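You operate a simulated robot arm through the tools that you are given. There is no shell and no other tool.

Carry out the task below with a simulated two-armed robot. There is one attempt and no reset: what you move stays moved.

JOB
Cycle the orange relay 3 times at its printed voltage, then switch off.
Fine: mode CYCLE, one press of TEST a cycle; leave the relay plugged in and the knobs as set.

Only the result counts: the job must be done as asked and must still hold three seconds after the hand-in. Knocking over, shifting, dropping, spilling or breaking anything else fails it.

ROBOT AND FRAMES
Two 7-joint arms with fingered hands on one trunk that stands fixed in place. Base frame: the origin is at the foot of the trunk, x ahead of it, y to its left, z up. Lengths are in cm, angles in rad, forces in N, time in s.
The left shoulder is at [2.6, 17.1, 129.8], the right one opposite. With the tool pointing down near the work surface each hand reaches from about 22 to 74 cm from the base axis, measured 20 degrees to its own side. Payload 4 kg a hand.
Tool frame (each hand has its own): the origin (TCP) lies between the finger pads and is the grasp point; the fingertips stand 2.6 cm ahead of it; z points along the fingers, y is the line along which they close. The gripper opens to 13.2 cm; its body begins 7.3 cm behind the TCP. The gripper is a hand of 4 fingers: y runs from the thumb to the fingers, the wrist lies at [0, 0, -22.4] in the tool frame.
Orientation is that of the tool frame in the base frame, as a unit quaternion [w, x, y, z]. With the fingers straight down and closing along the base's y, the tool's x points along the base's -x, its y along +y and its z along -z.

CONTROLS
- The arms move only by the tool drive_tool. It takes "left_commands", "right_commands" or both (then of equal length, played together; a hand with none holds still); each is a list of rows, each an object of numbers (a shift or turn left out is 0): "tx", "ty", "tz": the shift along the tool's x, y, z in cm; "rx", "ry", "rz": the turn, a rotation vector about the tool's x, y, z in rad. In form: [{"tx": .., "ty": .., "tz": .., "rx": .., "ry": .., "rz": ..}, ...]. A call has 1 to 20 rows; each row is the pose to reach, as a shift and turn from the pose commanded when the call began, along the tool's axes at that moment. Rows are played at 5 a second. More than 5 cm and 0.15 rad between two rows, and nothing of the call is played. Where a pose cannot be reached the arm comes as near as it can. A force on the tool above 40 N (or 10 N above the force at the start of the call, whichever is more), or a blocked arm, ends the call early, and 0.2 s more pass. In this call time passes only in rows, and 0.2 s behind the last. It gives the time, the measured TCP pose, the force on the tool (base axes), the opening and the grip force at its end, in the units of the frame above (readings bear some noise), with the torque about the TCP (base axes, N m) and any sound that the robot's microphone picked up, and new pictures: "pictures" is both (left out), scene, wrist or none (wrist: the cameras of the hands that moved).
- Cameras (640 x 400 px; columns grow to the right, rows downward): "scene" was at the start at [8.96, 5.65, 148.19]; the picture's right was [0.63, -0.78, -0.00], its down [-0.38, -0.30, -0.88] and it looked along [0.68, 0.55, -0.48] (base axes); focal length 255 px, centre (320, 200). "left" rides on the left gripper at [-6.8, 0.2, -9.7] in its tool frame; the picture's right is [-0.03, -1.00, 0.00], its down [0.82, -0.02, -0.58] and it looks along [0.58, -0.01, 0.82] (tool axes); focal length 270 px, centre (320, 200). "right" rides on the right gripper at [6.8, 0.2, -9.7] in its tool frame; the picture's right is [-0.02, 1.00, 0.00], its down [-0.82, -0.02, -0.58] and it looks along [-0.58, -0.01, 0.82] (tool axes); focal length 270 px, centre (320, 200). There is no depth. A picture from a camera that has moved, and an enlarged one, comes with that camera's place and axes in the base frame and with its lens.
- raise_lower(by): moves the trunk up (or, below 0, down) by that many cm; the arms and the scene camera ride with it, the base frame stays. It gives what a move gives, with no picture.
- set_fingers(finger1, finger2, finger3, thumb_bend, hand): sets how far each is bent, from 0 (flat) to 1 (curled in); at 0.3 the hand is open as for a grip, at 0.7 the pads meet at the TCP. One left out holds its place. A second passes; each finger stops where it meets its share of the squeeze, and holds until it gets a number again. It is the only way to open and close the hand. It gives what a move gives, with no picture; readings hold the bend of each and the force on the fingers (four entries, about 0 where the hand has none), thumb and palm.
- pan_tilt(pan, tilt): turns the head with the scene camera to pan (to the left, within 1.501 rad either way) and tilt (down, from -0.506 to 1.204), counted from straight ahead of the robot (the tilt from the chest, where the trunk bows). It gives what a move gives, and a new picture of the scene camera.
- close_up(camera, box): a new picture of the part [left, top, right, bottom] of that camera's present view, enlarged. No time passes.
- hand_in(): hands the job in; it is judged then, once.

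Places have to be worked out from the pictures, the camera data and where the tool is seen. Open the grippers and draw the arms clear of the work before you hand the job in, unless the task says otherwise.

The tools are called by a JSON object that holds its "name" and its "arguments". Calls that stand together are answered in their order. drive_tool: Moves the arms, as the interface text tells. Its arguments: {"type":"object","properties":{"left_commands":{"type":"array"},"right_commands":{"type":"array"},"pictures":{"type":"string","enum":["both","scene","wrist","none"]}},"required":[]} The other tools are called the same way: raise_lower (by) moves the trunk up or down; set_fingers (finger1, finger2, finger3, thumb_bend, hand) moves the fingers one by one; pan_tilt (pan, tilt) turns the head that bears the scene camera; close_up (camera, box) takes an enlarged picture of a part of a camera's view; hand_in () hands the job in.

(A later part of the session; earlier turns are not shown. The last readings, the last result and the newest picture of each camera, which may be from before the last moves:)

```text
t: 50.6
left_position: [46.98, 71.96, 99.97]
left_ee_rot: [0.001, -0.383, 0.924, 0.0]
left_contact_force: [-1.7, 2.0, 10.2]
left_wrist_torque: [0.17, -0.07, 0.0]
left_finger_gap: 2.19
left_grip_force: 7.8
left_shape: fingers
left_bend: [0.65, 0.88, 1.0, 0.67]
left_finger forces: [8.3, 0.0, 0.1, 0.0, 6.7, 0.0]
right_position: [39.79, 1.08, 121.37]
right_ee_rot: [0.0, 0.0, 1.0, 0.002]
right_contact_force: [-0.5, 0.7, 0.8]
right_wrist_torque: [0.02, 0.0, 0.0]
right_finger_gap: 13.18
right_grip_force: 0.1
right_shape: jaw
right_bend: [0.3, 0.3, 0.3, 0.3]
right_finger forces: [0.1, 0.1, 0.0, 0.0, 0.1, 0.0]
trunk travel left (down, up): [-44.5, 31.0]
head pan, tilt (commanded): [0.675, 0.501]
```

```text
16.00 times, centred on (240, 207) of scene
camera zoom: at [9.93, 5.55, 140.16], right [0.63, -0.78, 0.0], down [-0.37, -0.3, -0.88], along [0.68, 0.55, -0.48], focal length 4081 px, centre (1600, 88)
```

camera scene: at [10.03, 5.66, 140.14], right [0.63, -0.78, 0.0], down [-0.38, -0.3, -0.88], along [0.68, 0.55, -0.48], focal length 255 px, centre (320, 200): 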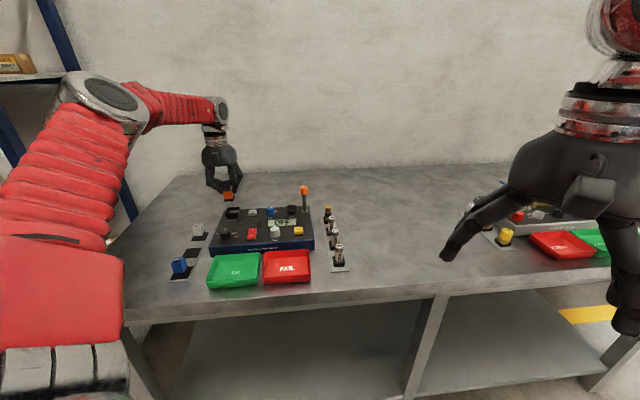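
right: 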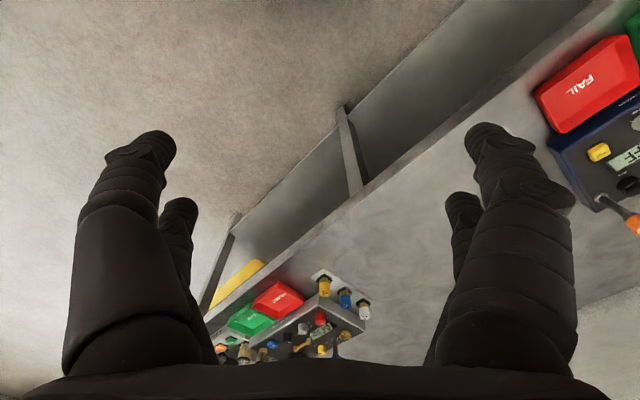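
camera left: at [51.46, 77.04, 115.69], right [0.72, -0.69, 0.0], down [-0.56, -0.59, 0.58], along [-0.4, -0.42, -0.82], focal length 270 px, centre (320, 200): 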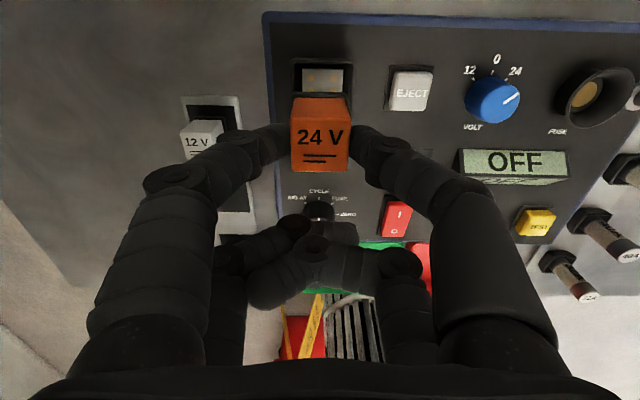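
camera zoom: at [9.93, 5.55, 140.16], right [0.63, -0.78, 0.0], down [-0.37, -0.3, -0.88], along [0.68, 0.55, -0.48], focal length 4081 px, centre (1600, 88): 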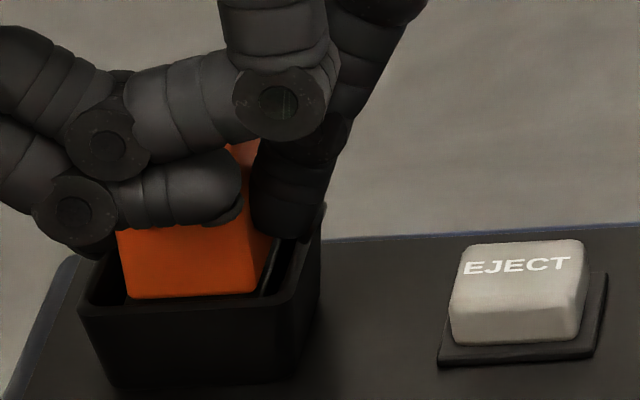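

The relay keeps sliding up in the pinch while its top stays at z≈99.45, so pins aren't in the holes yet. I release it (it stands inside the funnel), raise the hand, and inspect.

{"name": "drive_tool", "arguments": {"left_commands": [{"tz": -0.15}, {"tz": -0.22}], "pictures": "none"}}

{"name": "set_fingers", "arguments": {"hand": "left", "finger1": 0.58, "thumb_bend": 0.58}}

{"name": "close_up", "arguments": {"camera": "left", "box": [240, 50, 400, 180]}}

{"name": "close_up", "arguments": {"camera": "scene", "box": [230, 198, 250, 214]}}

```text
t: 51.2
left_position: [47.13, 71.8, 100.1]
left_ee_rot: [0.0, -0.383, 0.924, 0.0]
left_contact_force: [0.3, 0.8, 5.9]
left_wrist_torque: [0.08, -0.03, 0.0]
left_finger_gap: 2.21
left_grip_force: 6.9
left_shape: fingers
left_bend: [0.64, 0.88, 1.0, 0.67]
left_finger forces: [7.4, 0.0, 0.0, 0.0, 6.6, 0.0]
right_position: [39.78, 1.1, 121.21]
right_ee_rot: [-0.001, -0.001, 1.0, 0.0]
right_contact_force: [0.3, -0.2, -1.3]
right_wrist_torque: [-0.01, 0.0, -0.04]
right_finger_gap: 13.17
right_grip_force: 0.1
right_shape: jaw
right_bend: [0.3, 0.3, 0.3, 0.3]
right_finger forces: [0.1, 0.0, 0.0, 0.1, 0.0, 0.1]
trunk travel left (down, up): [-44.5, 31.0]
head pan, tilt (commanded): [0.675, 0.501]
```

```text
t: 52.2
left_position: [46.93, 71.86, 99.99]
left_ee_rot: [-0.001, -0.382, 0.924, 0.001]
left_contact_force: [-0.2, 0.4, 0.4]
left_wrist_torque: [0.0, -0.03, -0.01]
left_finger_gap: 4.21
left_grip_force: 0.1
left_shape: fingers
left_bend: [0.57, 0.88, 1.0, 0.57]
left_finger forces: [0.0, 0.0, 0.0, 0.1, 0.0, 0.0]
right_position: [39.9, 1.27, 121.36]
right_ee_rot: [-0.001, 0.0, 1.0, 0.0]
right_contact_force: [0.3, 0.1, 0.0]
right_wrist_torque: [0.01, -0.01, 0.04]
right_finger_gap: 13.18
right_grip_force: 0.1
right_shape: jaw
right_bend: [0.3, 0.3, 0.3, 0.3]
right_finger forces: [0.1, 0.0, 0.0, 0.1, 0.1, 0.1]
trunk travel left (down, up): [-44.5, 31.0]
head pan, tilt (commanded): [0.675, 0.501]
```

```text
3.08 times, centred on (320, 115) of left
camera zoom: at [51.87, 77.05, 109.65], right [0.72, -0.69, 0.0], down [-0.56, -0.59, 0.58], along [-0.4, -0.42, -0.82], focal length 832 px, centre (320, 462)
```

zoom: 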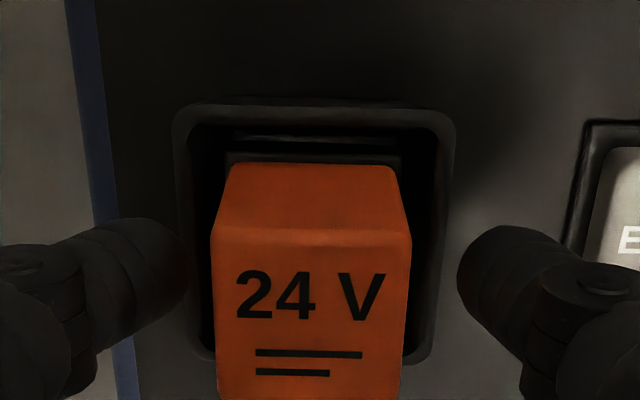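

```text
16.00 times, centred on (240, 206) of scene
camera zoom: at [10.04, 5.66, 140.14], right [0.63, -0.78, 0.0], down [-0.38, -0.3, -0.88], along [0.68, 0.55, -0.48], focal length 4081 px, centre (1600, 104)
```

zoom: 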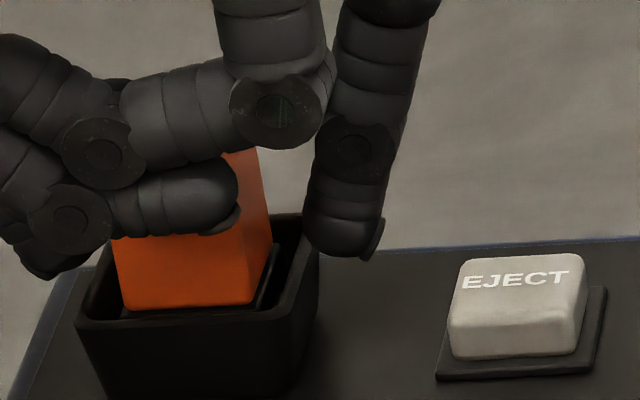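

Relay stands upright in the funnel, centred within ~0.1 cm. I raise the hand, close finger1+thumb together, and will press the relay down from the top.

{"name": "drive_tool", "arguments": {"left_commands": [{"tz": -1.5}, {"tz": -3}, {"tx": 0.15, "ty": 0.05, "tz": -4.5}, {"tx": 0.15, "ty": 0.05, "tz": -4.5}], "pictures": "none"}}

{"name": "set_fingers", "arguments": {"hand": "left", "finger1": 0.71, "thumb_bend": 0.7}}

{"name": "close_up", "arguments": {"camera": "left", "box": [220, 20, 420, 180]}}

{"name": "close_up", "arguments": {"camera": "scene", "box": [215, 170, 265, 222]}}

```text
t: 53.2
left_position: [46.87, 71.74, 104.47]
left_ee_rot: [-0.001, -0.383, 0.924, 0.001]
left_contact_force: [0.3, -0.2, 0.2]
left_wrist_torque: [0.0, 0.0, 0.04]
left_finger_gap: 4.19
left_grip_force: 0.0
left_shape: fingers
left_bend: [0.57, 0.88, 1.0, 0.57]
left_finger forces: [0.0, 0.0, 0.0, 0.1, 0.0, 0.0]
right_position: [39.85, 1.21, 121.36]
right_ee_rot: [-0.001, 0.0, 1.0, 0.0]
right_contact_force: [-0.6, 0.6, -0.9]
right_wrist_torque: [0.05, 0.0, 0.01]
right_finger_gap: 13.17
right_grip_force: 0.1
right_shape: jaw
right_bend: [0.3, 0.3, 0.3, 0.3]
right_finger forces: [0.0, 0.0, 0.0, 0.0, 0.1, 0.0]
trunk travel left (down, up): [-44.5, 31.0]
head pan, tilt (commanded): [0.675, 0.501]
```

```text
t: 54.2
left_position: [46.93, 71.82, 104.65]
left_ee_rot: [0.0, -0.383, 0.924, 0.0]
left_contact_force: [0.1, -0.5, 0.4]
left_wrist_torque: [-0.01, -0.01, 0.0]
left_finger_gap: 0.04
left_grip_force: 0.2
left_shape: fingers
left_bend: [0.71, 0.88, 1.0, 0.7]
left_finger forces: [0.0, 0.0, 0.0, 0.0, 0.0, 0.1]
right_position: [39.98, 1.17, 121.37]
right_ee_rot: [0.0, 0.001, 1.0, 0.001]
right_contact_force: [0.1, 0.0, -0.7]
right_wrist_torque: [0.0, 0.02, 0.01]
right_finger_gap: 13.19
right_grip_force: 0.0
right_shape: jaw
right_bend: [0.3, 0.3, 0.3, 0.3]
right_finger forces: [0.0, 0.1, 0.0, 0.0, 0.0, 0.0]
trunk travel left (down, up): [-44.5, 31.0]
head pan, tilt (commanded): [0.675, 0.501]
```

```text
2.50 times, centred on (320, 100) of left
camera zoom: at [51.74, 76.97, 114.15], right [0.72, -0.69, 0.0], down [-0.56, -0.59, 0.58], along [-0.4, -0.42, -0.82], focal length 676 px, centre (320, 450)
```

zoom: 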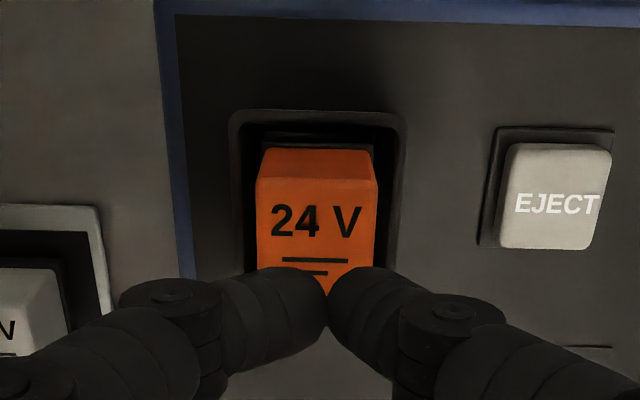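

```text
7.69 times, centred on (240, 196) of scene
camera zoom: at [10.04, 5.65, 140.14], right [0.63, -0.78, 0.0], down [-0.38, -0.3, -0.88], along [0.68, 0.55, -0.48], focal length 1962 px, centre (935, 231)
```

zoom: 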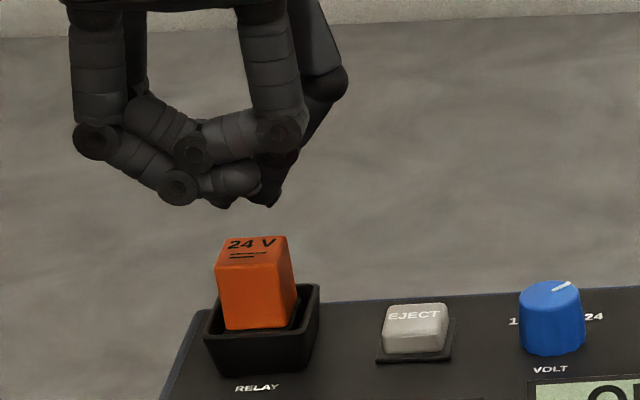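

Tips meet just above the relay; relay centre is 0.2 cm to the +y side, so I shift 0.2 and press down gradually.

{"name": "drive_tool", "arguments": {"left_commands": [{"ty": 0.2, "tz": 0.8}, {"ty": 0.2, "tz": 1.5}, {"ty": 0.2, "tz": 2.0}, {"ty": 0.2, "tz": 2.3}, {"ty": 0.2, "tz": 2.5}, {"ty": 0.2, "tz": 2.5}], "pictures": "none"}}

{"name": "close_up", "arguments": {"camera": "scene", "box": [215, 170, 265, 222]}}

{"name": "close_up", "arguments": {"camera": "left", "box": [220, 20, 420, 180]}}

```text
t: 55.6
left_position: [46.73, 72.02, 102.27]
left_ee_rot: [0.001, -0.383, 0.924, 0.0]
left_contact_force: [1.7, -0.5, 9.0]
left_wrist_torque: [0.05, -0.23, 0.02]
left_finger_gap: 0.01
left_grip_force: 4.7
left_shape: fingers
left_bend: [0.71, 0.88, 1.0, 0.7]
left_finger forces: [0.1, 0.1, 0.1, 0.1, 9.5, 0.0]
right_position: [39.78, 1.09, 121.41]
right_ee_rot: [-0.002, 0.0, 1.0, 0.0]
right_contact_force: [0.4, -0.7, 0.0]
right_wrist_torque: [-0.01, 0.01, 0.0]
right_finger_gap: 13.18
right_grip_force: 0.1
right_shape: jaw
right_bend: [0.3, 0.3, 0.3, 0.3]
right_finger forces: [0.1, 0.1, 0.0, 0.0, 0.1, 0.0]
trunk travel left (down, up): [-44.5, 31.0]
head pan, tilt (commanded): [0.675, 0.501]
```

```text
7.69 times, centred on (240, 196) of scene
camera zoom: at [10.0, 5.55, 140.15], right [0.63, -0.78, 0.0], down [-0.38, -0.3, -0.88], along [0.68, 0.55, -0.48], focal length 1962 px, centre (935, 231)
```

zoom: 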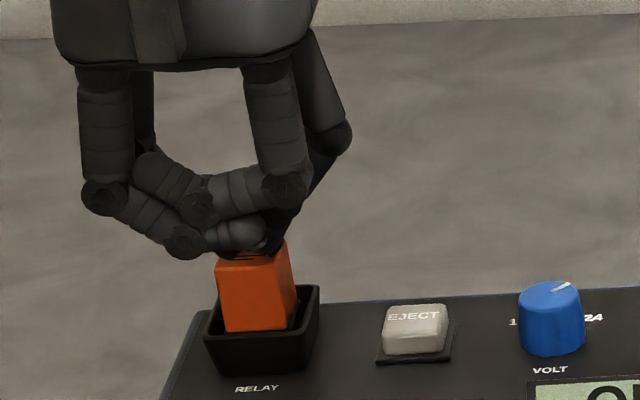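

```text
2.50 times, centred on (320, 100) of left
camera zoom: at [51.57, 77.02, 111.82], right [0.72, -0.69, 0.0], down [-0.56, -0.59, 0.58], along [-0.4, -0.42, -0.82], focal length 676 px, centre (320, 450)
```

zoom: 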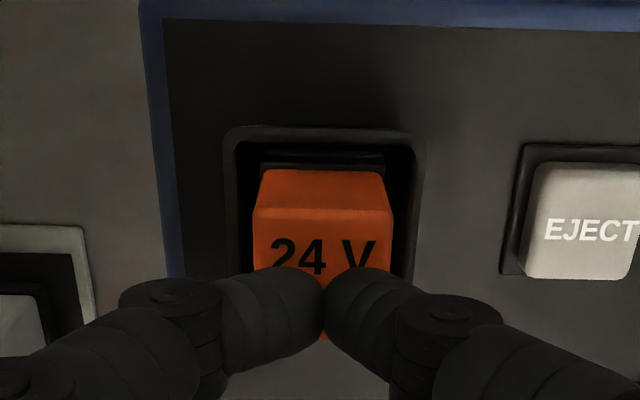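

9 N contact on the relay top; it has not moved yet. I press harder step by step.

{"name": "drive_tool", "arguments": {"left_commands": [{"tz": 0.15}, {"tz": 0.3}, {"tz": 0.4}, {"tz": 0.4}], "pictures": "none"}}

{"name": "close_up", "arguments": {"camera": "scene", "box": [215, 170, 265, 222]}}

{"name": "close_up", "arguments": {"camera": "left", "box": [220, 20, 420, 180]}}

```text
t: 56.6
left_position: [46.75, 71.79, 101.98]
left_ee_rot: [0.003, -0.382, 0.924, 0.0]
left_contact_force: [4.0, 0.3, 23.4]
left_wrist_torque: [0.22, -0.52, -0.05]
left_finger_gap: 0.04
left_grip_force: 13.2
left_shape: fingers
left_bend: [0.71, 0.88, 1.0, 0.71]
left_finger forces: [5.9, 0.0, 0.0, 0.0, 19.8, 0.1]
right_position: [39.79, 0.83, 121.36]
right_ee_rot: [0.0, 0.0, 1.0, 0.0]
right_contact_force: [-0.4, -0.4, -1.1]
right_wrist_torque: [0.01, 0.0, -0.01]
right_finger_gap: 13.21
right_grip_force: 0.1
right_shape: jaw
right_bend: [0.3, 0.3, 0.3, 0.3]
right_finger forces: [0.0, 0.0, 0.1, 0.0, 0.0, 0.2]
trunk travel left (down, up): [-44.5, 31.0]
head pan, tilt (commanded): [0.675, 0.501]
```

```text
7.69 times, centred on (240, 196) of scene
camera zoom: at [9.91, 5.41, 140.17], right [0.63, -0.78, 0.0], down [-0.37, -0.3, -0.88], along [0.68, 0.55, -0.48], focal length 1962 px, centre (935, 231)
```

zoom: 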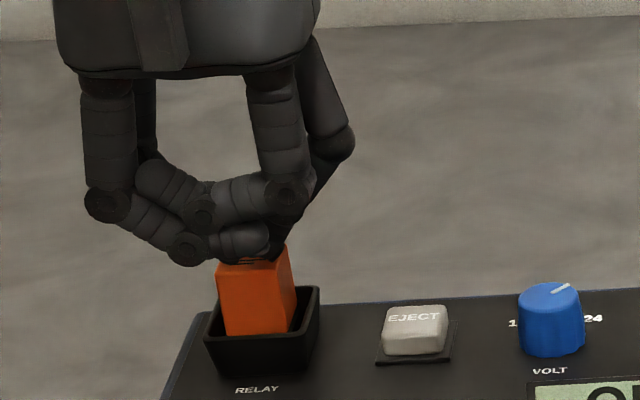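

```text
2.50 times, centred on (320, 100) of left
camera zoom: at [51.57, 76.92, 111.62], right [0.72, -0.69, 0.0], down [-0.56, -0.59, 0.57], along [-0.4, -0.42, -0.82], focal length 676 px, centre (320, 450)
```

zoom: 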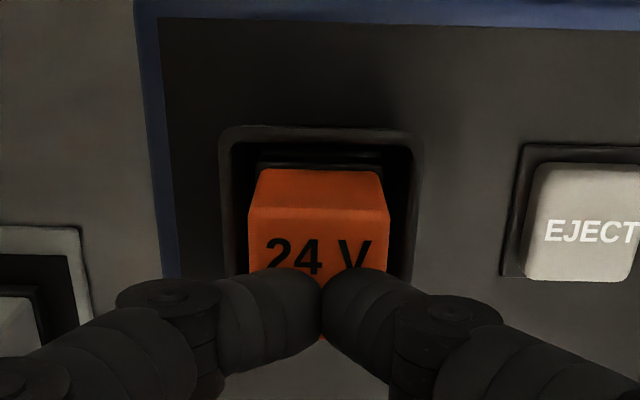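

Even at 23 N it doesn't move. I back off and inspect the relay's seating from above and from the scene camera.

{"name": "drive_tool", "arguments": {"left_commands": [{"tz": -1.5}, {"tz": -4}, {"tz": -7}, {"tz": -10}, {"tz": -10}], "pictures": "none"}}

{"name": "close_up", "arguments": {"camera": "left", "box": [260, 20, 380, 110]}}

{"name": "close_up", "arguments": {"camera": "scene", "box": [222, 194, 252, 219]}}

```text
t: 57.8
left_position: [46.75, 72.1, 111.61]
left_ee_rot: [-0.001, -0.383, 0.924, -0.001]
left_contact_force: [-0.2, 0.7, -0.5]
left_wrist_torque: [-0.03, 0.03, 0.01]
left_finger_gap: 0.0
left_grip_force: 0.0
left_shape: fingers
left_bend: [0.71, 0.88, 1.0, 0.7]
left_finger forces: [0.0, 0.0, 0.0, 0.0, 0.0, 0.0]
right_position: [39.9, 1.3, 121.32]
right_ee_rot: [0.0, 0.0, 1.0, 0.0]
right_contact_force: [-0.1, -0.1, -0.3]
right_wrist_torque: [-0.04, -0.02, 0.01]
right_finger_gap: 13.19
right_grip_force: 0.1
right_shape: jaw
right_bend: [0.3, 0.3, 0.3, 0.3]
right_finger forces: [0.0, 0.0, 0.1, 0.0, 0.0, 0.1]
trunk travel left (down, up): [-44.5, 31.0]
head pan, tilt (commanded): [0.675, 0.501]
```

```text
4.44 times, centred on (320, 65) of left
camera zoom: at [51.65, 77.22, 121.17], right [0.72, -0.69, 0.0], down [-0.56, -0.59, 0.58], along [-0.4, -0.42, -0.82], focal length 1201 px, centre (320, 800)
```

zoom: 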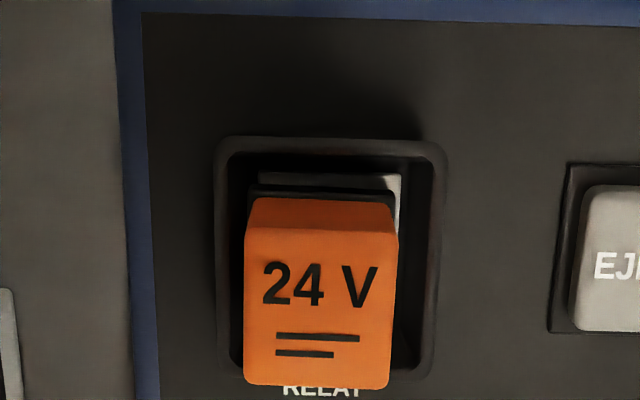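

```text
16.00 times, centred on (237, 206) of scene
camera zoom: at [10.06, 5.7, 140.13], right [0.63, -0.78, 0.0], down [-0.38, -0.3, -0.88], along [0.68, 0.55, -0.48], focal length 4081 px, centre (1648, 96)
```

zoom: 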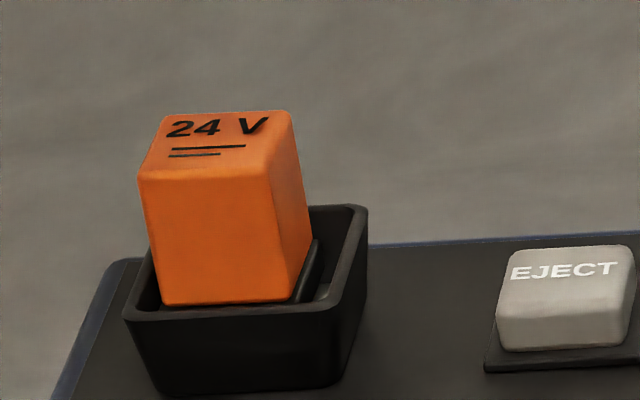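

Now clear: after pressing, the relay sits ~0.17 cm left and ~0.09 cm robot-side of the contact plate. I'll regrip it near its top with the hand centred on the plate.

{"name": "set_fingers", "arguments": {"hand": "left", "finger1": 0.57, "thumb_bend": 0.57}}

{"name": "drive_tool", "arguments": {"left_commands": [{"tx": 0.25, "tz": 3}, {"tx": 0.25, "tz": 6}, {"tx": 0.25, "tz": 9}, {"tx": 0.25, "tz": 10.4}, {"tx": 0.25, "tz": 10.4}], "pictures": "none"}}

{"name": "close_up", "arguments": {"camera": "left", "box": [240, 50, 400, 180]}}

{"name": "close_up", "arguments": {"camera": "scene", "box": [222, 190, 262, 219]}}

```text
t: 58.8
left_position: [46.8, 72.07, 111.68]
left_ee_rot: [0.0, -0.383, 0.924, 0.0]
left_contact_force: [-0.3, 0.3, 0.2]
left_wrist_torque: [-0.01, 0.03, -0.01]
left_finger_gap: 4.51
left_grip_force: 0.1
left_shape: fingers
left_bend: [0.56, 0.88, 1.0, 0.56]
left_finger forces: [0.0, 0.0, 0.0, 0.0, 0.0, 0.0]
right_position: [39.95, 1.18, 121.27]
right_ee_rot: [-0.002, 0.0, 1.0, 0.001]
right_contact_force: [0.5, 1.0, 1.2]
right_wrist_torque: [0.0, 0.01, 0.01]
right_finger_gap: 13.19
right_grip_force: 0.1
right_shape: jaw
right_bend: [0.3, 0.3, 0.3, 0.3]
right_finger forces: [0.0, 0.1, 0.1, 0.1, 0.0, 0.0]
trunk travel left (down, up): [-44.5, 31.0]
head pan, tilt (commanded): [0.675, 0.501]
```

```text
t: 60.0
left_position: [46.65, 71.76, 101.28]
left_ee_rot: [0.0, -0.383, 0.924, 0.001]
left_contact_force: [0.5, 0.4, -0.7]
left_wrist_torque: [0.0, 0.01, 0.02]
left_finger_gap: 4.48
left_grip_force: 0.1
left_shape: fingers
left_bend: [0.56, 0.88, 1.0, 0.56]
left_finger forces: [0.0, 0.1, 0.0, 0.0, 0.0, 0.1]
right_position: [39.7, 1.19, 121.27]
right_ee_rot: [-0.001, 0.0, 1.0, 0.0]
right_contact_force: [-0.3, -0.1, -0.3]
right_wrist_torque: [0.01, 0.01, 0.02]
right_finger_gap: 13.19
right_grip_force: 0.1
right_shape: jaw
right_bend: [0.3, 0.3, 0.3, 0.3]
right_finger forces: [0.1, 0.0, 0.0, 0.1, 0.0, 0.0]
trunk travel left (down, up): [-44.5, 31.0]
head pan, tilt (commanded): [0.675, 0.501]
```

```text
3.08 times, centred on (320, 115) of left
camera zoom: at [51.4, 76.94, 110.89], right [0.72, -0.69, 0.0], down [-0.56, -0.59, 0.58], along [-0.4, -0.42, -0.82], focal length 832 px, centre (320, 462)
```

zoom: 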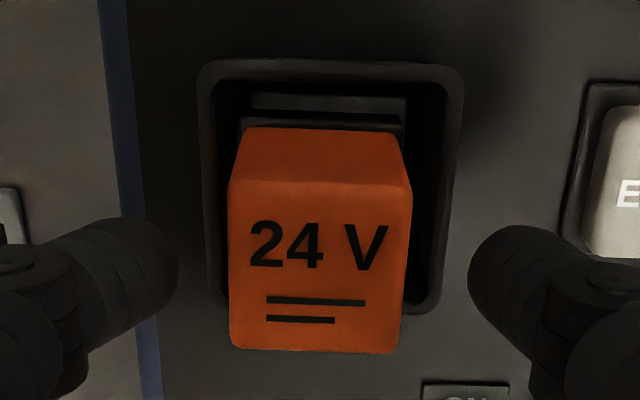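

```text
13.79 times, centred on (242, 204) of scene
camera zoom: at [10.04, 5.66, 140.14], right [0.63, -0.78, 0.0], down [-0.38, -0.3, -0.88], along [0.68, 0.55, -0.48], focal length 3518 px, centre (1396, 138)
```

zoom: 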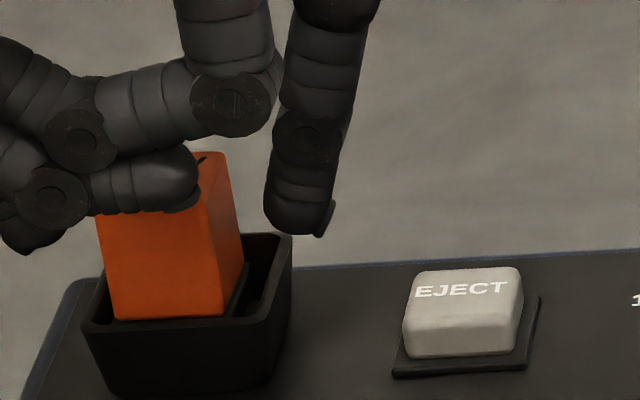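

Tips straddle the relay; plate centre is ~0.11 cm right of the hand's centre. I shift 0.11 and re-pinch symmetrically.

{"name": "drive_tool", "arguments": {"left_commands": [{"ty": -0.06}, {"ty": -0.11}], "pictures": "none"}}

{"name": "set_fingers", "arguments": {"hand": "left", "finger1": 0.645, "thumb_bend": 0.645}}

{"name": "set_fingers", "arguments": {"hand": "left", "finger1": 0.71, "thumb_bend": 0.695}}

{"name": "close_up", "arguments": {"camera": "left", "box": [240, 50, 400, 180]}}

{"name": "close_up", "arguments": {"camera": "scene", "box": [222, 190, 262, 219]}}

```text
t: 60.6
left_position: [46.53, 71.77, 101.28]
left_ee_rot: [0.0, -0.383, 0.924, 0.0]
left_contact_force: [0.2, 0.3, -0.2]
left_wrist_torque: [-0.02, 0.02, -0.03]
left_finger_gap: 4.53
left_grip_force: 0.1
left_shape: fingers
left_bend: [0.56, 0.88, 1.0, 0.56]
left_finger forces: [0.0, 0.0, 0.0, 0.1, 0.1, 0.1]
right_position: [39.83, 1.25, 121.26]
right_ee_rot: [-0.001, 0.0, 1.0, 0.0]
right_contact_force: [-0.4, 0.2, -0.4]
right_wrist_torque: [0.0, -0.02, -0.01]
right_finger_gap: 13.2
right_grip_force: 0.0
right_shape: jaw
right_bend: [0.3, 0.3, 0.3, 0.3]
right_finger forces: [0.1, 0.1, 0.0, 0.1, 0.0, 0.1]
trunk travel left (down, up): [-44.5, 31.0]
head pan, tilt (commanded): [0.675, 0.501]
```

```text
t: 61.6
left_position: [46.65, 71.74, 101.19]
left_ee_rot: [0.0, -0.382, 0.924, 0.0]
left_contact_force: [-0.1, -0.9, 0.2]
left_wrist_torque: [-0.05, 0.02, 0.02]
left_finger_gap: 2.45
left_grip_force: 1.3
left_shape: fingers
left_bend: [0.62, 0.88, 1.0, 0.63]
left_finger forces: [1.2, 0.1, 0.0, 0.1, 1.3, 0.0]
right_position: [40.02, 1.21, 121.42]
right_ee_rot: [-0.001, 0.0, 1.0, 0.0]
right_contact_force: [-0.5, 0.5, 0.3]
right_wrist_torque: [0.02, 0.0, 0.0]
right_finger_gap: 13.18
right_grip_force: 0.0
right_shape: jaw
right_bend: [0.3, 0.3, 0.3, 0.3]
right_finger forces: [0.0, 0.0, 0.0, 0.1, 0.0, 0.0]
trunk travel left (down, up): [-44.5, 31.0]
head pan, tilt (commanded): [0.675, 0.501]
```

```text
t: 62.6
left_position: [46.64, 71.75, 101.17]
left_ee_rot: [0.001, -0.383, 0.924, 0.0]
left_contact_force: [0.4, 0.2, -0.8]
left_wrist_torque: [-0.02, 0.01, -0.01]
left_finger_gap: 2.23
left_grip_force: 7.0
left_shape: fingers
left_bend: [0.64, 0.88, 1.0, 0.66]
left_finger forces: [6.9, 0.0, 0.1, 0.0, 6.9, 0.0]
right_position: [39.95, 1.09, 121.31]
right_ee_rot: [0.0, 0.0, 1.0, 0.0]
right_contact_force: [-0.6, 0.5, 0.1]
right_wrist_torque: [0.01, 0.01, 0.02]
right_finger_gap: 13.17
right_grip_force: 0.0
right_shape: jaw
right_bend: [0.3, 0.3, 0.3, 0.3]
right_finger forces: [0.0, 0.0, 0.0, 0.1, 0.0, 0.0]
trunk travel left (down, up): [-44.5, 31.0]
head pan, tilt (commanded): [0.675, 0.501]
```

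```text
3.08 times, centred on (320, 115) of left
camera zoom: at [51.5, 76.87, 110.89], right [0.72, -0.69, 0.0], down [-0.56, -0.59, 0.58], along [-0.4, -0.42, -0.82], focal length 832 px, centre (320, 462)
```

zoom: 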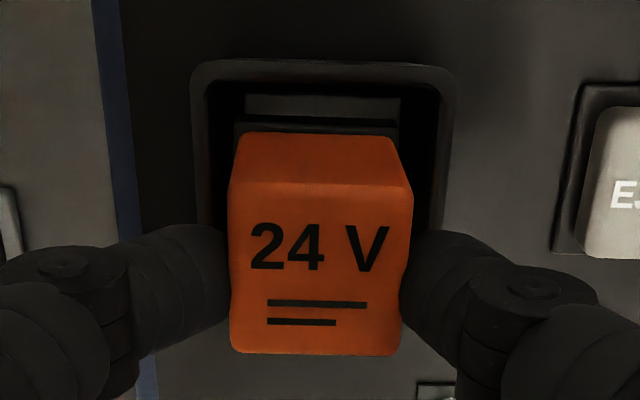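

```text
13.79 times, centred on (242, 204) of scene
camera zoom: at [10.05, 5.66, 140.14], right [0.63, -0.78, 0.0], down [-0.38, -0.3, -0.88], along [0.68, 0.55, -0.48], focal length 3518 px, centre (1396, 138)
```

zoom: 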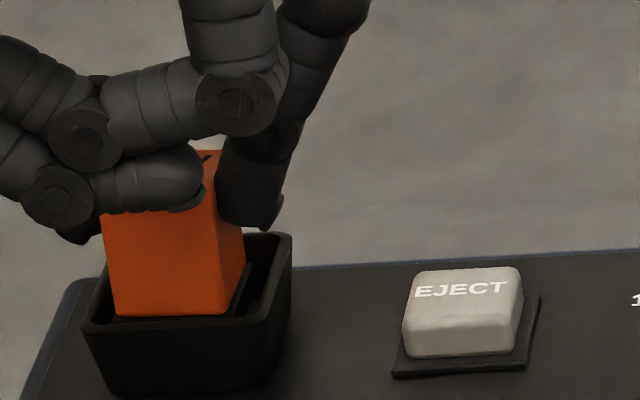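

Reassessing with the relay's true height (~3.04 cm orange + 0.7 flange), it still stands ~0.3 cm robot-side. I lift it ~1.2 cm to measure alignment of flange and plate cleanly.

{"name": "drive_tool", "arguments": {"left_commands": [{"tz": -0.4}, {"tz": -0.8}, {"tz": -1.3}, {"tz": -1.3}], "pictures": "none"}}

{"name": "close_up", "arguments": {"camera": "left", "box": [260, 40, 380, 120]}}

{"name": "close_up", "arguments": {"camera": "scene", "box": [222, 190, 252, 219]}}

```text
t: 63.6
left_position: [46.56, 71.86, 102.56]
left_ee_rot: [0.0, -0.383, 0.924, 0.0]
left_contact_force: [-0.6, 0.2, -1.0]
left_wrist_torque: [-0.02, 0.0, -0.03]
left_finger_gap: 2.22
left_grip_force: 6.9
left_shape: fingers
left_bend: [0.64, 0.88, 1.0, 0.66]
left_finger forces: [6.8, 0.1, 0.0, 0.0, 6.8, 0.1]
right_position: [39.85, 1.25, 121.33]
right_ee_rot: [-0.002, 0.0, 1.0, -0.001]
right_contact_force: [-0.3, -0.5, -0.8]
right_wrist_torque: [-0.01, -0.02, 0.0]
right_finger_gap: 13.2
right_grip_force: 0.1
right_shape: jaw
right_bend: [0.3, 0.3, 0.3, 0.3]
right_finger forces: [0.0, 0.1, 0.0, 0.1, 0.0, 0.0]
trunk travel left (down, up): [-44.5, 31.0]
head pan, tilt (commanded): [0.675, 0.501]
```

```text
5.00 times, centred on (320, 80) of left
camera zoom: at [51.51, 76.89, 112.17], right [0.72, -0.69, 0.0], down [-0.56, -0.59, 0.58], along [-0.4, -0.42, -0.82], focal length 1351 px, centre (320, 800)
```

zoom: 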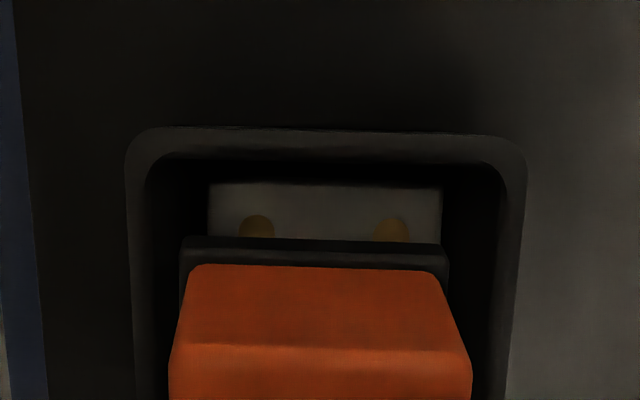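

```text
13.79 times, centred on (237, 204) of scene
camera zoom: at [10.05, 5.67, 140.13], right [0.63, -0.78, 0.0], down [-0.38, -0.3, -0.88], along [0.68, 0.55, -0.48], focal length 3518 px, centre (1465, 138)
```

zoom: 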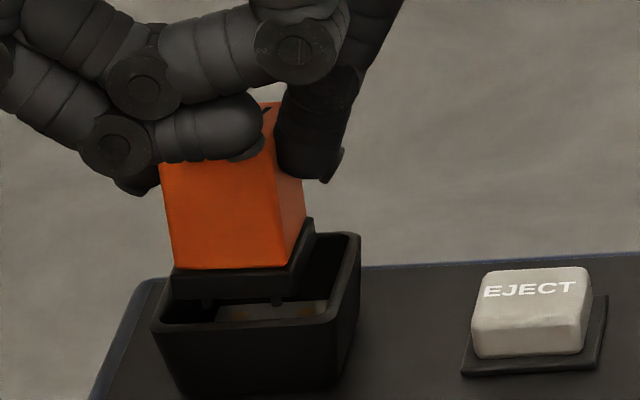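

In this lifted view the flange needs +0.33 cm (away) and +0.10 cm right to cover the plate. I apply that shift while lifted and check.

{"name": "drive_tool", "arguments": {"left_commands": [{"tx": -0.17, "ty": -0.05}, {"tx": -0.33, "ty": -0.1}, {"tx": -0.33, "ty": -0.1}], "pictures": "none"}}

{"name": "close_up", "arguments": {"camera": "left", "box": [260, 40, 380, 120]}}

{"name": "close_up", "arguments": {"camera": "scene", "box": [222, 190, 252, 219]}}

```text
t: 64.4
left_position: [47.03, 71.89, 102.52]
left_ee_rot: [0.0, -0.382, 0.924, -0.001]
left_contact_force: [-0.3, -0.1, -0.2]
left_wrist_torque: [0.02, 0.01, -0.04]
left_finger_gap: 2.22
left_grip_force: 6.7
left_shape: fingers
left_bend: [0.64, 0.88, 1.0, 0.66]
left_finger forces: [6.8, 0.1, 0.0, 0.0, 6.7, 0.0]
right_position: [39.89, 1.2, 121.3]
right_ee_rot: [-0.001, 0.0, 1.0, 0.0]
right_contact_force: [0.0, -0.1, 0.2]
right_wrist_torque: [0.01, -0.01, 0.01]
right_finger_gap: 13.2
right_grip_force: 0.0
right_shape: jaw
right_bend: [0.3, 0.3, 0.3, 0.3]
right_finger forces: [0.0, 0.0, 0.1, 0.0, 0.1, 0.0]
trunk travel left (down, up): [-44.5, 31.0]
head pan, tilt (commanded): [0.675, 0.501]
```

```text
5.00 times, centred on (320, 80) of left
camera zoom: at [51.82, 77.01, 112.17], right [0.72, -0.69, 0.0], down [-0.56, -0.59, 0.58], along [-0.4, -0.42, -0.82], focal length 1351 px, centre (320, 800)
```

zoom: 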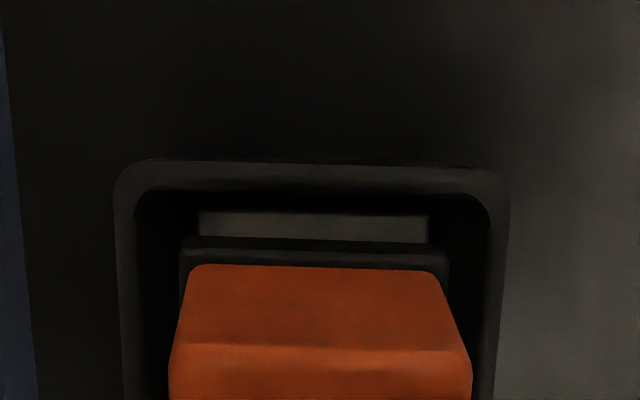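

```text
13.79 times, centred on (237, 204) of scene
camera zoom: at [10.04, 5.66, 140.14], right [0.63, -0.78, 0.0], down [-0.38, -0.3, -0.88], along [0.68, 0.55, -0.48], focal length 3518 px, centre (1465, 138)
```

zoom: 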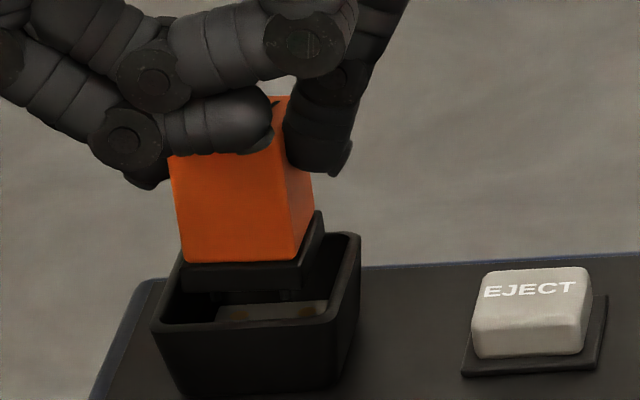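

Laterally aligned now; the relay is pitched ~3° (bottom toward robot). I tilt the hand −0.05 rad to square it and lower it to the plate.

{"name": "drive_tool", "arguments": {"left_commands": [{"tx": 0.09, "ry": -0.025}, {"tx": 0.18, "ry": -0.05}, {"tx": 0.18, "tz": 0.4, "ry": -0.05}, {"tx": 0.18, "tz": 0.7, "ry": -0.05}, {"tx": 0.18, "tz": 0.9, "ry": -0.05}, {"tx": 0.18, "tz": 0.9, "ry": -0.05}], "pictures": "none"}}

{"name": "close_up", "arguments": {"camera": "left", "box": [260, 50, 380, 130]}}

{"name": "close_up", "arguments": {"camera": "scene", "box": [222, 190, 252, 219]}}

```text
t: 65.8
left_position: [46.85, 71.74, 101.56]
left_ee_rot: [0.023, -0.382, 0.924, 0.009]
left_contact_force: [0.3, 0.5, -0.8]
left_wrist_torque: [-0.01, 0.0, -0.03]
left_finger_gap: 2.22
left_grip_force: 6.7
left_shape: fingers
left_bend: [0.64, 0.88, 1.0, 0.66]
left_finger forces: [6.8, 0.1, 0.1, 0.0, 6.8, 0.0]
right_position: [39.82, 1.06, 121.33]
right_ee_rot: [0.0, 0.0, 1.0, 0.0]
right_contact_force: [-0.2, 0.3, 0.5]
right_wrist_torque: [-0.01, -0.03, -0.01]
right_finger_gap: 13.21
right_grip_force: 0.2
right_shape: jaw
right_bend: [0.3, 0.3, 0.3, 0.3]
right_finger forces: [0.0, 0.1, 0.1, 0.0, 0.1, 0.0]
trunk travel left (down, up): [-44.5, 31.0]
head pan, tilt (commanded): [0.675, 0.501]
```

```text
5.00 times, centred on (320, 90) of left
camera zoom: at [51.33, 76.51, 111.6], right [0.72, -0.69, 0.0], down [-0.58, -0.61, 0.54], along [-0.37, -0.39, -0.84], focal length 1351 px, centre (320, 750)
```

zoom: 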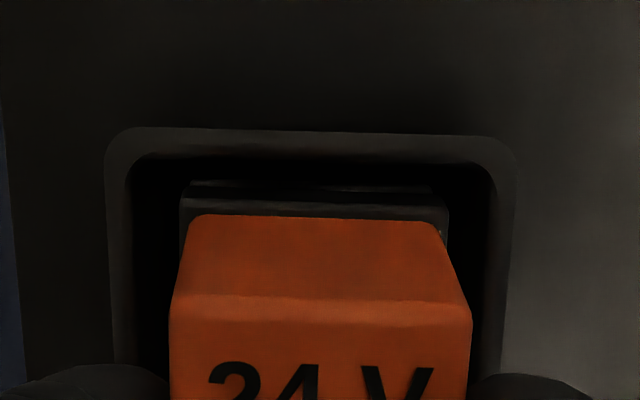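

```text
13.79 times, centred on (237, 204) of scene
camera zoom: at [10.04, 5.65, 140.14], right [0.63, -0.78, 0.0], down [-0.38, -0.3, -0.88], along [0.68, 0.55, -0.48], focal length 3518 px, centre (1465, 138)
```

zoom: 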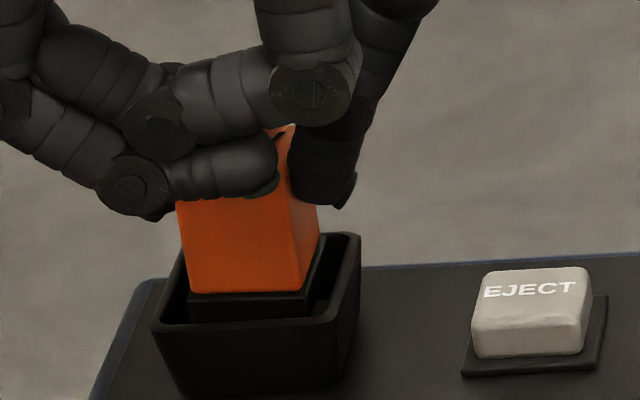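

No contact yet; plate's back edge still shows ~0.12 cm beyond the flange. I shift that much and continue down gently.

{"name": "drive_tool", "arguments": {"left_commands": [{"tx": -0.12}, {"tx": -0.12, "tz": 0.15}, {"tx": -0.12, "tz": 0.3}, {"tx": -0.12, "tz": 0.4}, {"tx": -0.12, "tz": 0.4}], "pictures": "none"}}

{"name": "close_up", "arguments": {"camera": "left", "box": [260, 50, 380, 130]}}

{"name": "close_up", "arguments": {"camera": "scene", "box": [222, 190, 252, 219]}}

```text
t: 67.0
left_position: [46.88, 71.87, 101.21]
left_ee_rot: [0.022, -0.383, 0.923, 0.009]
left_contact_force: [0.5, 0.3, -1.0]
left_wrist_torque: [-0.03, 0.05, 0.01]
left_finger_gap: 2.21
left_grip_force: 6.9
left_shape: fingers
left_bend: [0.64, 0.88, 1.0, 0.66]
left_finger forces: [6.8, 0.0, 0.0, 0.0, 6.8, 0.0]
right_position: [39.91, 1.14, 121.36]
right_ee_rot: [-0.001, -0.001, 1.0, 0.0]
right_contact_force: [0.1, 0.3, -0.3]
right_wrist_torque: [0.03, -0.02, -0.01]
right_finger_gap: 13.17
right_grip_force: 0.1
right_shape: jaw
right_bend: [0.3, 0.3, 0.3, 0.3]
right_finger forces: [0.0, 0.0, 0.0, 0.1, 0.0, 0.0]
trunk travel left (down, up): [-44.5, 31.0]
head pan, tilt (commanded): [0.675, 0.501]
```

```text
5.00 times, centred on (320, 90) of left
camera zoom: at [51.41, 76.64, 111.2], right [0.72, -0.69, 0.0], down [-0.58, -0.61, 0.54], along [-0.37, -0.39, -0.84], focal length 1351 px, centre (320, 750)
```

zoom: 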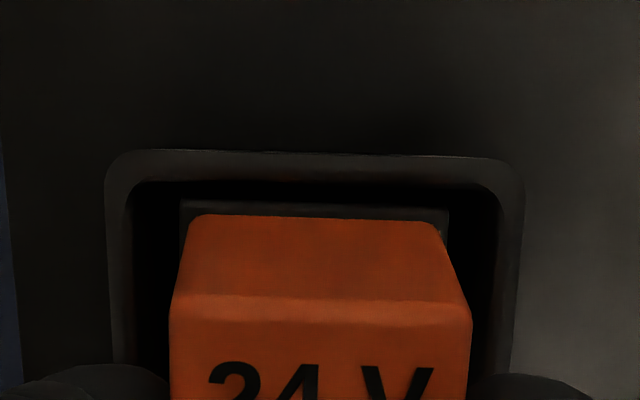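

```text
13.79 times, centred on (237, 204) of scene
camera zoom: at [10.05, 5.66, 140.14], right [0.63, -0.78, 0.0], down [-0.38, -0.3, -0.88], along [0.68, 0.55, -0.48], focal length 3518 px, centre (1465, 138)
```

zoom: 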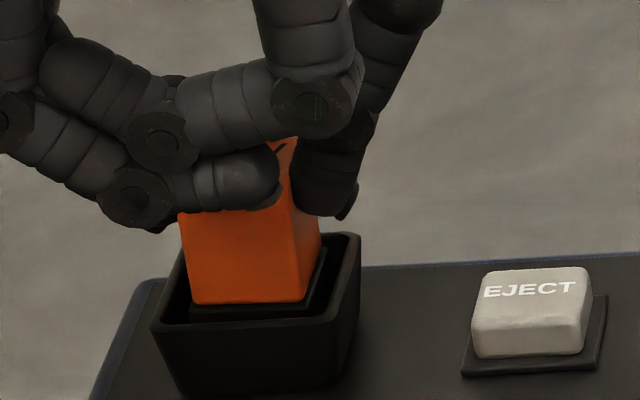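

Still no contact force; I keep lowering in small steps.

{"name": "drive_tool", "arguments": {"left_commands": [{"tz": 0.1}, {"tz": 0.2}, {"tz": 0.3}, {"tz": 0.3}], "pictures": "none"}}

{"name": "close_up", "arguments": {"camera": "left", "box": [260, 50, 380, 130]}}

{"name": "close_up", "arguments": {"camera": "scene", "box": [222, 190, 252, 219]}}

```text
t: 68.0
left_position: [46.89, 71.95, 101.02]
left_ee_rot: [0.023, -0.383, 0.923, 0.01]
left_contact_force: [-0.3, 0.7, 4.1]
left_wrist_torque: [0.05, -0.08, 0.01]
left_finger_gap: 2.2
left_grip_force: 7.1
left_shape: fingers
left_bend: [0.64, 0.88, 1.0, 0.66]
left_finger forces: [7.6, 0.1, 0.1, 0.0, 6.7, 0.0]
right_position: [39.87, 1.09, 121.34]
right_ee_rot: [-0.001, 0.0, 1.0, 0.0]
right_contact_force: [1.3, 0.0, 0.4]
right_wrist_torque: [0.0, 0.01, 0.01]
right_finger_gap: 13.17
right_grip_force: 0.1
right_shape: jaw
right_bend: [0.3, 0.3, 0.3, 0.3]
right_finger forces: [0.0, 0.0, 0.2, 0.0, 0.0, 0.1]
trunk travel left (down, up): [-44.5, 31.0]
head pan, tilt (commanded): [0.675, 0.501]
```

```text
5.00 times, centred on (320, 90) of left
camera zoom: at [51.41, 76.64, 110.97], right [0.72, -0.69, 0.0], down [-0.58, -0.61, 0.54], along [-0.37, -0.39, -0.84], focal length 1351 px, centre (320, 750)
```

zoom: 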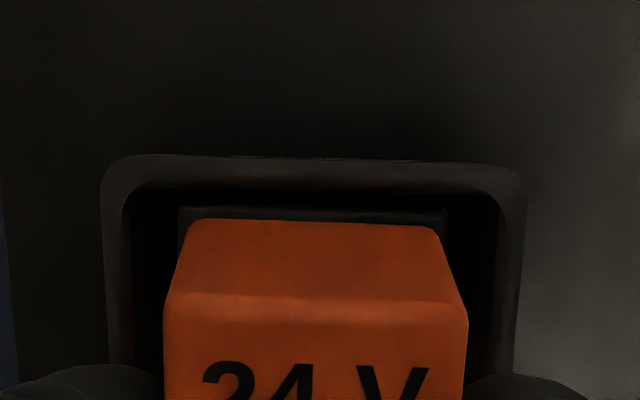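

```text
13.79 times, centred on (237, 204) of scene
camera zoom: at [10.01, 5.63, 140.14], right [0.63, -0.78, 0.0], down [-0.38, -0.3, -0.88], along [0.68, 0.55, -0.48], focal length 3518 px, centre (1465, 138)
```

zoom: 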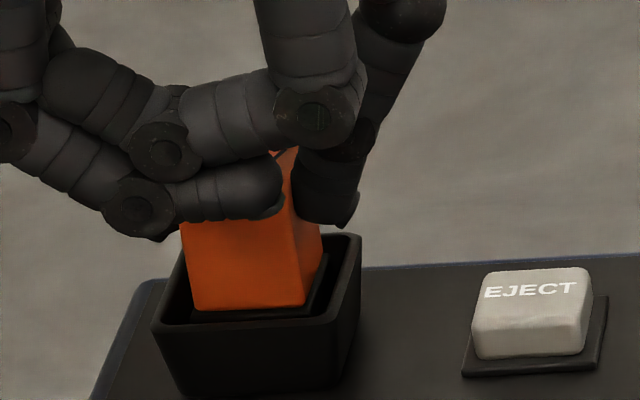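

4 N contact, well centred laterally. I press a bit more to see whether it drops in.

{"name": "drive_tool", "arguments": {"left_commands": [{"tz": 0.1}, {"tz": 0.2}, {"tz": 0.2}], "pictures": "none"}}

{"name": "close_up", "arguments": {"camera": "left", "box": [260, 50, 380, 130]}}

{"name": "close_up", "arguments": {"camera": "scene", "box": [226, 196, 250, 216]}}

```text
t: 68.8
left_position: [46.92, 71.88, 100.84]
left_ee_rot: [0.024, -0.382, 0.924, 0.01]
left_contact_force: [1.3, 3.1, 8.6]
left_wrist_torque: [0.13, -0.12, 0.0]
left_finger_gap: 2.21
left_grip_force: 7.9
left_shape: fingers
left_bend: [0.65, 0.88, 1.0, 0.67]
left_finger forces: [8.6, 0.1, 0.0, 0.0, 7.1, 0.0]
right_position: [39.85, 1.06, 121.36]
right_ee_rot: [0.0, -0.001, 1.0, 0.0]
right_contact_force: [-1.5, 0.5, 0.0]
right_wrist_torque: [-0.02, 0.0, -0.02]
right_finger_gap: 13.21
right_grip_force: 0.1
right_shape: jaw
right_bend: [0.3, 0.3, 0.3, 0.3]
right_finger forces: [0.0, 0.0, 0.0, 0.1, 0.1, 0.0]
trunk travel left (down, up): [-44.5, 31.0]
head pan, tilt (commanded): [0.675, 0.501]
```

```text
5.00 times, centred on (320, 90) of left
camera zoom: at [51.39, 76.62, 110.83], right [0.72, -0.69, 0.0], down [-0.58, -0.61, 0.54], along [-0.37, -0.39, -0.84], focal length 1351 px, centre (320, 750)
```

zoom: 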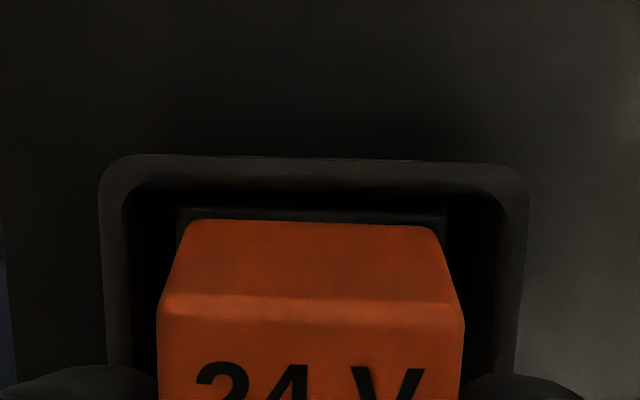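

```text
16.00 times, centred on (238, 206) of scene
camera zoom: at [9.97, 5.59, 140.15], right [0.63, -0.78, 0.0], down [-0.38, -0.3, -0.88], along [0.68, 0.55, -0.48], focal length 4081 px, centre (1632, 104)
```

zoom: 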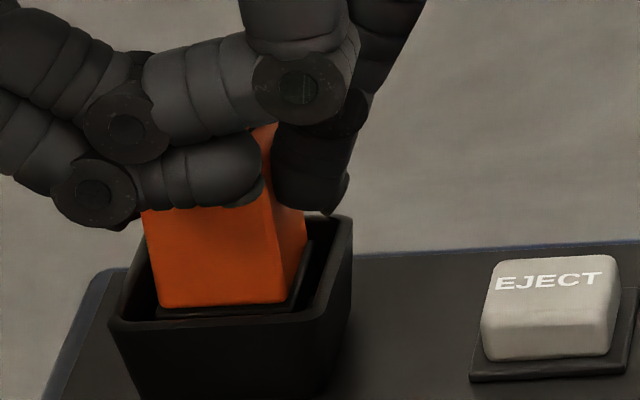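

Still blocked. I lift ~1 cm again so the scene camera can see both pins and holes, to measure their offset directly.

{"name": "drive_tool", "arguments": {"left_commands": [{"tz": -0.4}, {"tz": -0.9}, {"tz": -1.4}, {"tz": -1.4}], "pictures": "none"}}

{"name": "close_up", "arguments": {"camera": "scene", "box": [230, 204, 248, 216]}}

{"name": "close_up", "arguments": {"camera": "left", "box": [260, 40, 380, 120]}}

```text
t: 69.8
left_position: [46.91, 71.85, 102.11]
left_ee_rot: [0.022, -0.382, 0.924, 0.01]
left_contact_force: [-0.9, -0.1, -0.5]
left_wrist_torque: [-0.07, 0.04, -0.01]
left_finger_gap: 2.25
left_grip_force: 6.5
left_shape: fingers
left_bend: [0.65, 0.88, 1.0, 0.66]
left_finger forces: [6.4, 0.0, 0.0, 0.1, 6.3, 0.0]
right_position: [39.93, 1.12, 121.24]
right_ee_rot: [-0.001, 0.001, 1.0, 0.0]
right_contact_force: [1.0, -0.3, -0.2]
right_wrist_torque: [-0.01, 0.02, -0.03]
right_finger_gap: 13.2
right_grip_force: 0.0
right_shape: jaw
right_bend: [0.3, 0.3, 0.3, 0.3]
right_finger forces: [0.0, 0.0, 0.0, 0.0, 0.1, 0.0]
trunk travel left (down, up): [-44.5, 31.0]
head pan, tilt (commanded): [0.675, 0.501]
```

```text
16.00 times, centred on (239, 210) of scene
camera zoom: at [10.05, 5.66, 140.13], right [0.63, -0.78, 0.0], down [-0.38, -0.3, -0.88], along [0.68, 0.55, -0.48], focal length 4081 px, centre (1616, 40)
```

zoom: 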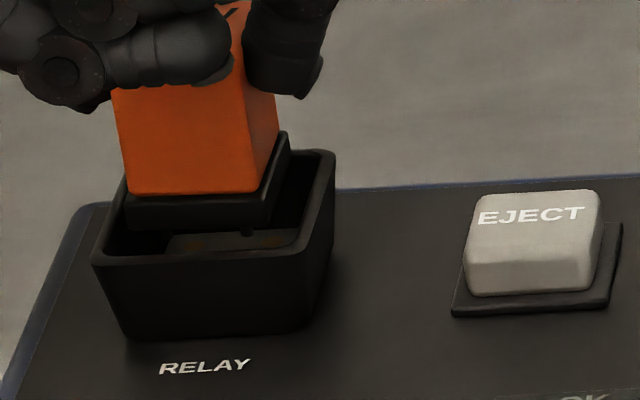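

```text
5.00 times, centred on (320, 80) of left
camera zoom: at [51.37, 76.64, 112.06], right [0.72, -0.69, 0.0], down [-0.58, -0.61, 0.54], along [-0.37, -0.39, -0.84], focal length 1351 px, centre (320, 800)
```

zoom: 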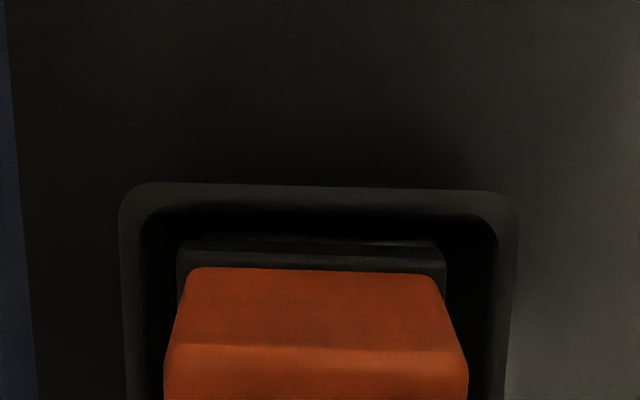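

Comparing pins/flange with holes and rim in both views: relay should go ~0.1 cm right and ~0.1 cm toward the robot. I apply this and lower to contact.

{"name": "drive_tool", "arguments": {"left_commands": [{"tx": 0.1, "ty": -0.1}, {"tx": 0.1, "ty": -0.1, "tz": 0.5}, {"tx": 0.1, "ty": -0.1, "tz": 1.0}, {"tx": 0.1, "ty": -0.1, "tz": 1.3}, {"tx": 0.1, "ty": -0.1, "tz": 1.45}, {"tx": 0.1, "ty": -0.1, "tz": 1.45}], "pictures": "none"}}

{"name": "close_up", "arguments": {"camera": "left", "box": [260, 50, 380, 130]}}

{"name": "close_up", "arguments": {"camera": "scene", "box": [226, 196, 250, 216]}}

```text
t: 71.2
left_position: [47.04, 71.83, 100.9]
left_ee_rot: [0.025, -0.382, 0.924, 0.01]
left_contact_force: [-0.1, 1.3, 8.0]
left_wrist_torque: [0.15, -0.1, 0.01]
left_finger_gap: 2.19
left_grip_force: 8.0
left_shape: fingers
left_bend: [0.65, 0.88, 1.0, 0.67]
left_finger forces: [8.7, 0.0, 0.0, 0.1, 7.1, 0.1]
right_position: [39.8, 1.14, 121.31]
right_ee_rot: [0.0, 0.0, 1.0, 0.0]
right_contact_force: [-0.1, -0.1, 0.1]
right_wrist_torque: [0.01, 0.0, -0.01]
right_finger_gap: 13.19
right_grip_force: 0.1
right_shape: jaw
right_bend: [0.3, 0.3, 0.3, 0.3]
right_finger forces: [0.0, 0.0, 0.0, 0.0, 0.0, 0.0]
trunk travel left (down, up): [-44.5, 31.0]
head pan, tilt (commanded): [0.675, 0.501]
```

```text
5.00 times, centred on (320, 90) of left
camera zoom: at [51.42, 76.46, 110.81], right [0.72, -0.69, 0.0], down [-0.58, -0.61, 0.53], along [-0.37, -0.39, -0.84], focal length 1351 px, centre (320, 750)
```

zoom: 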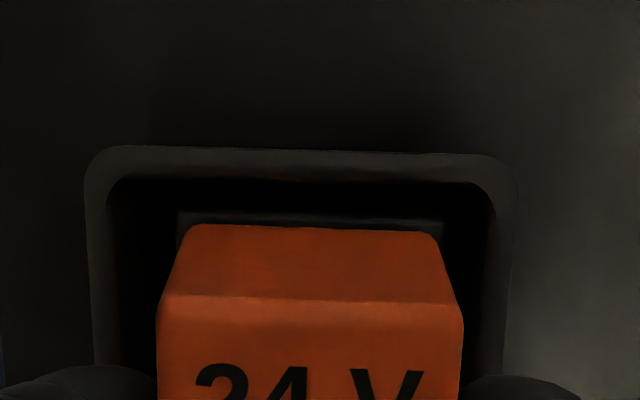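

```text
16.00 times, centred on (238, 206) of scene
camera zoom: at [9.95, 5.58, 140.15], right [0.63, -0.78, 0.0], down [-0.37, -0.3, -0.88], along [0.68, 0.55, -0.48], focal length 4081 px, centre (1632, 104)
```

zoom: 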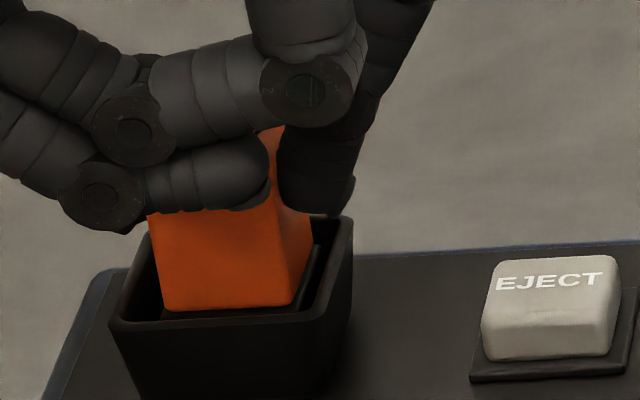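

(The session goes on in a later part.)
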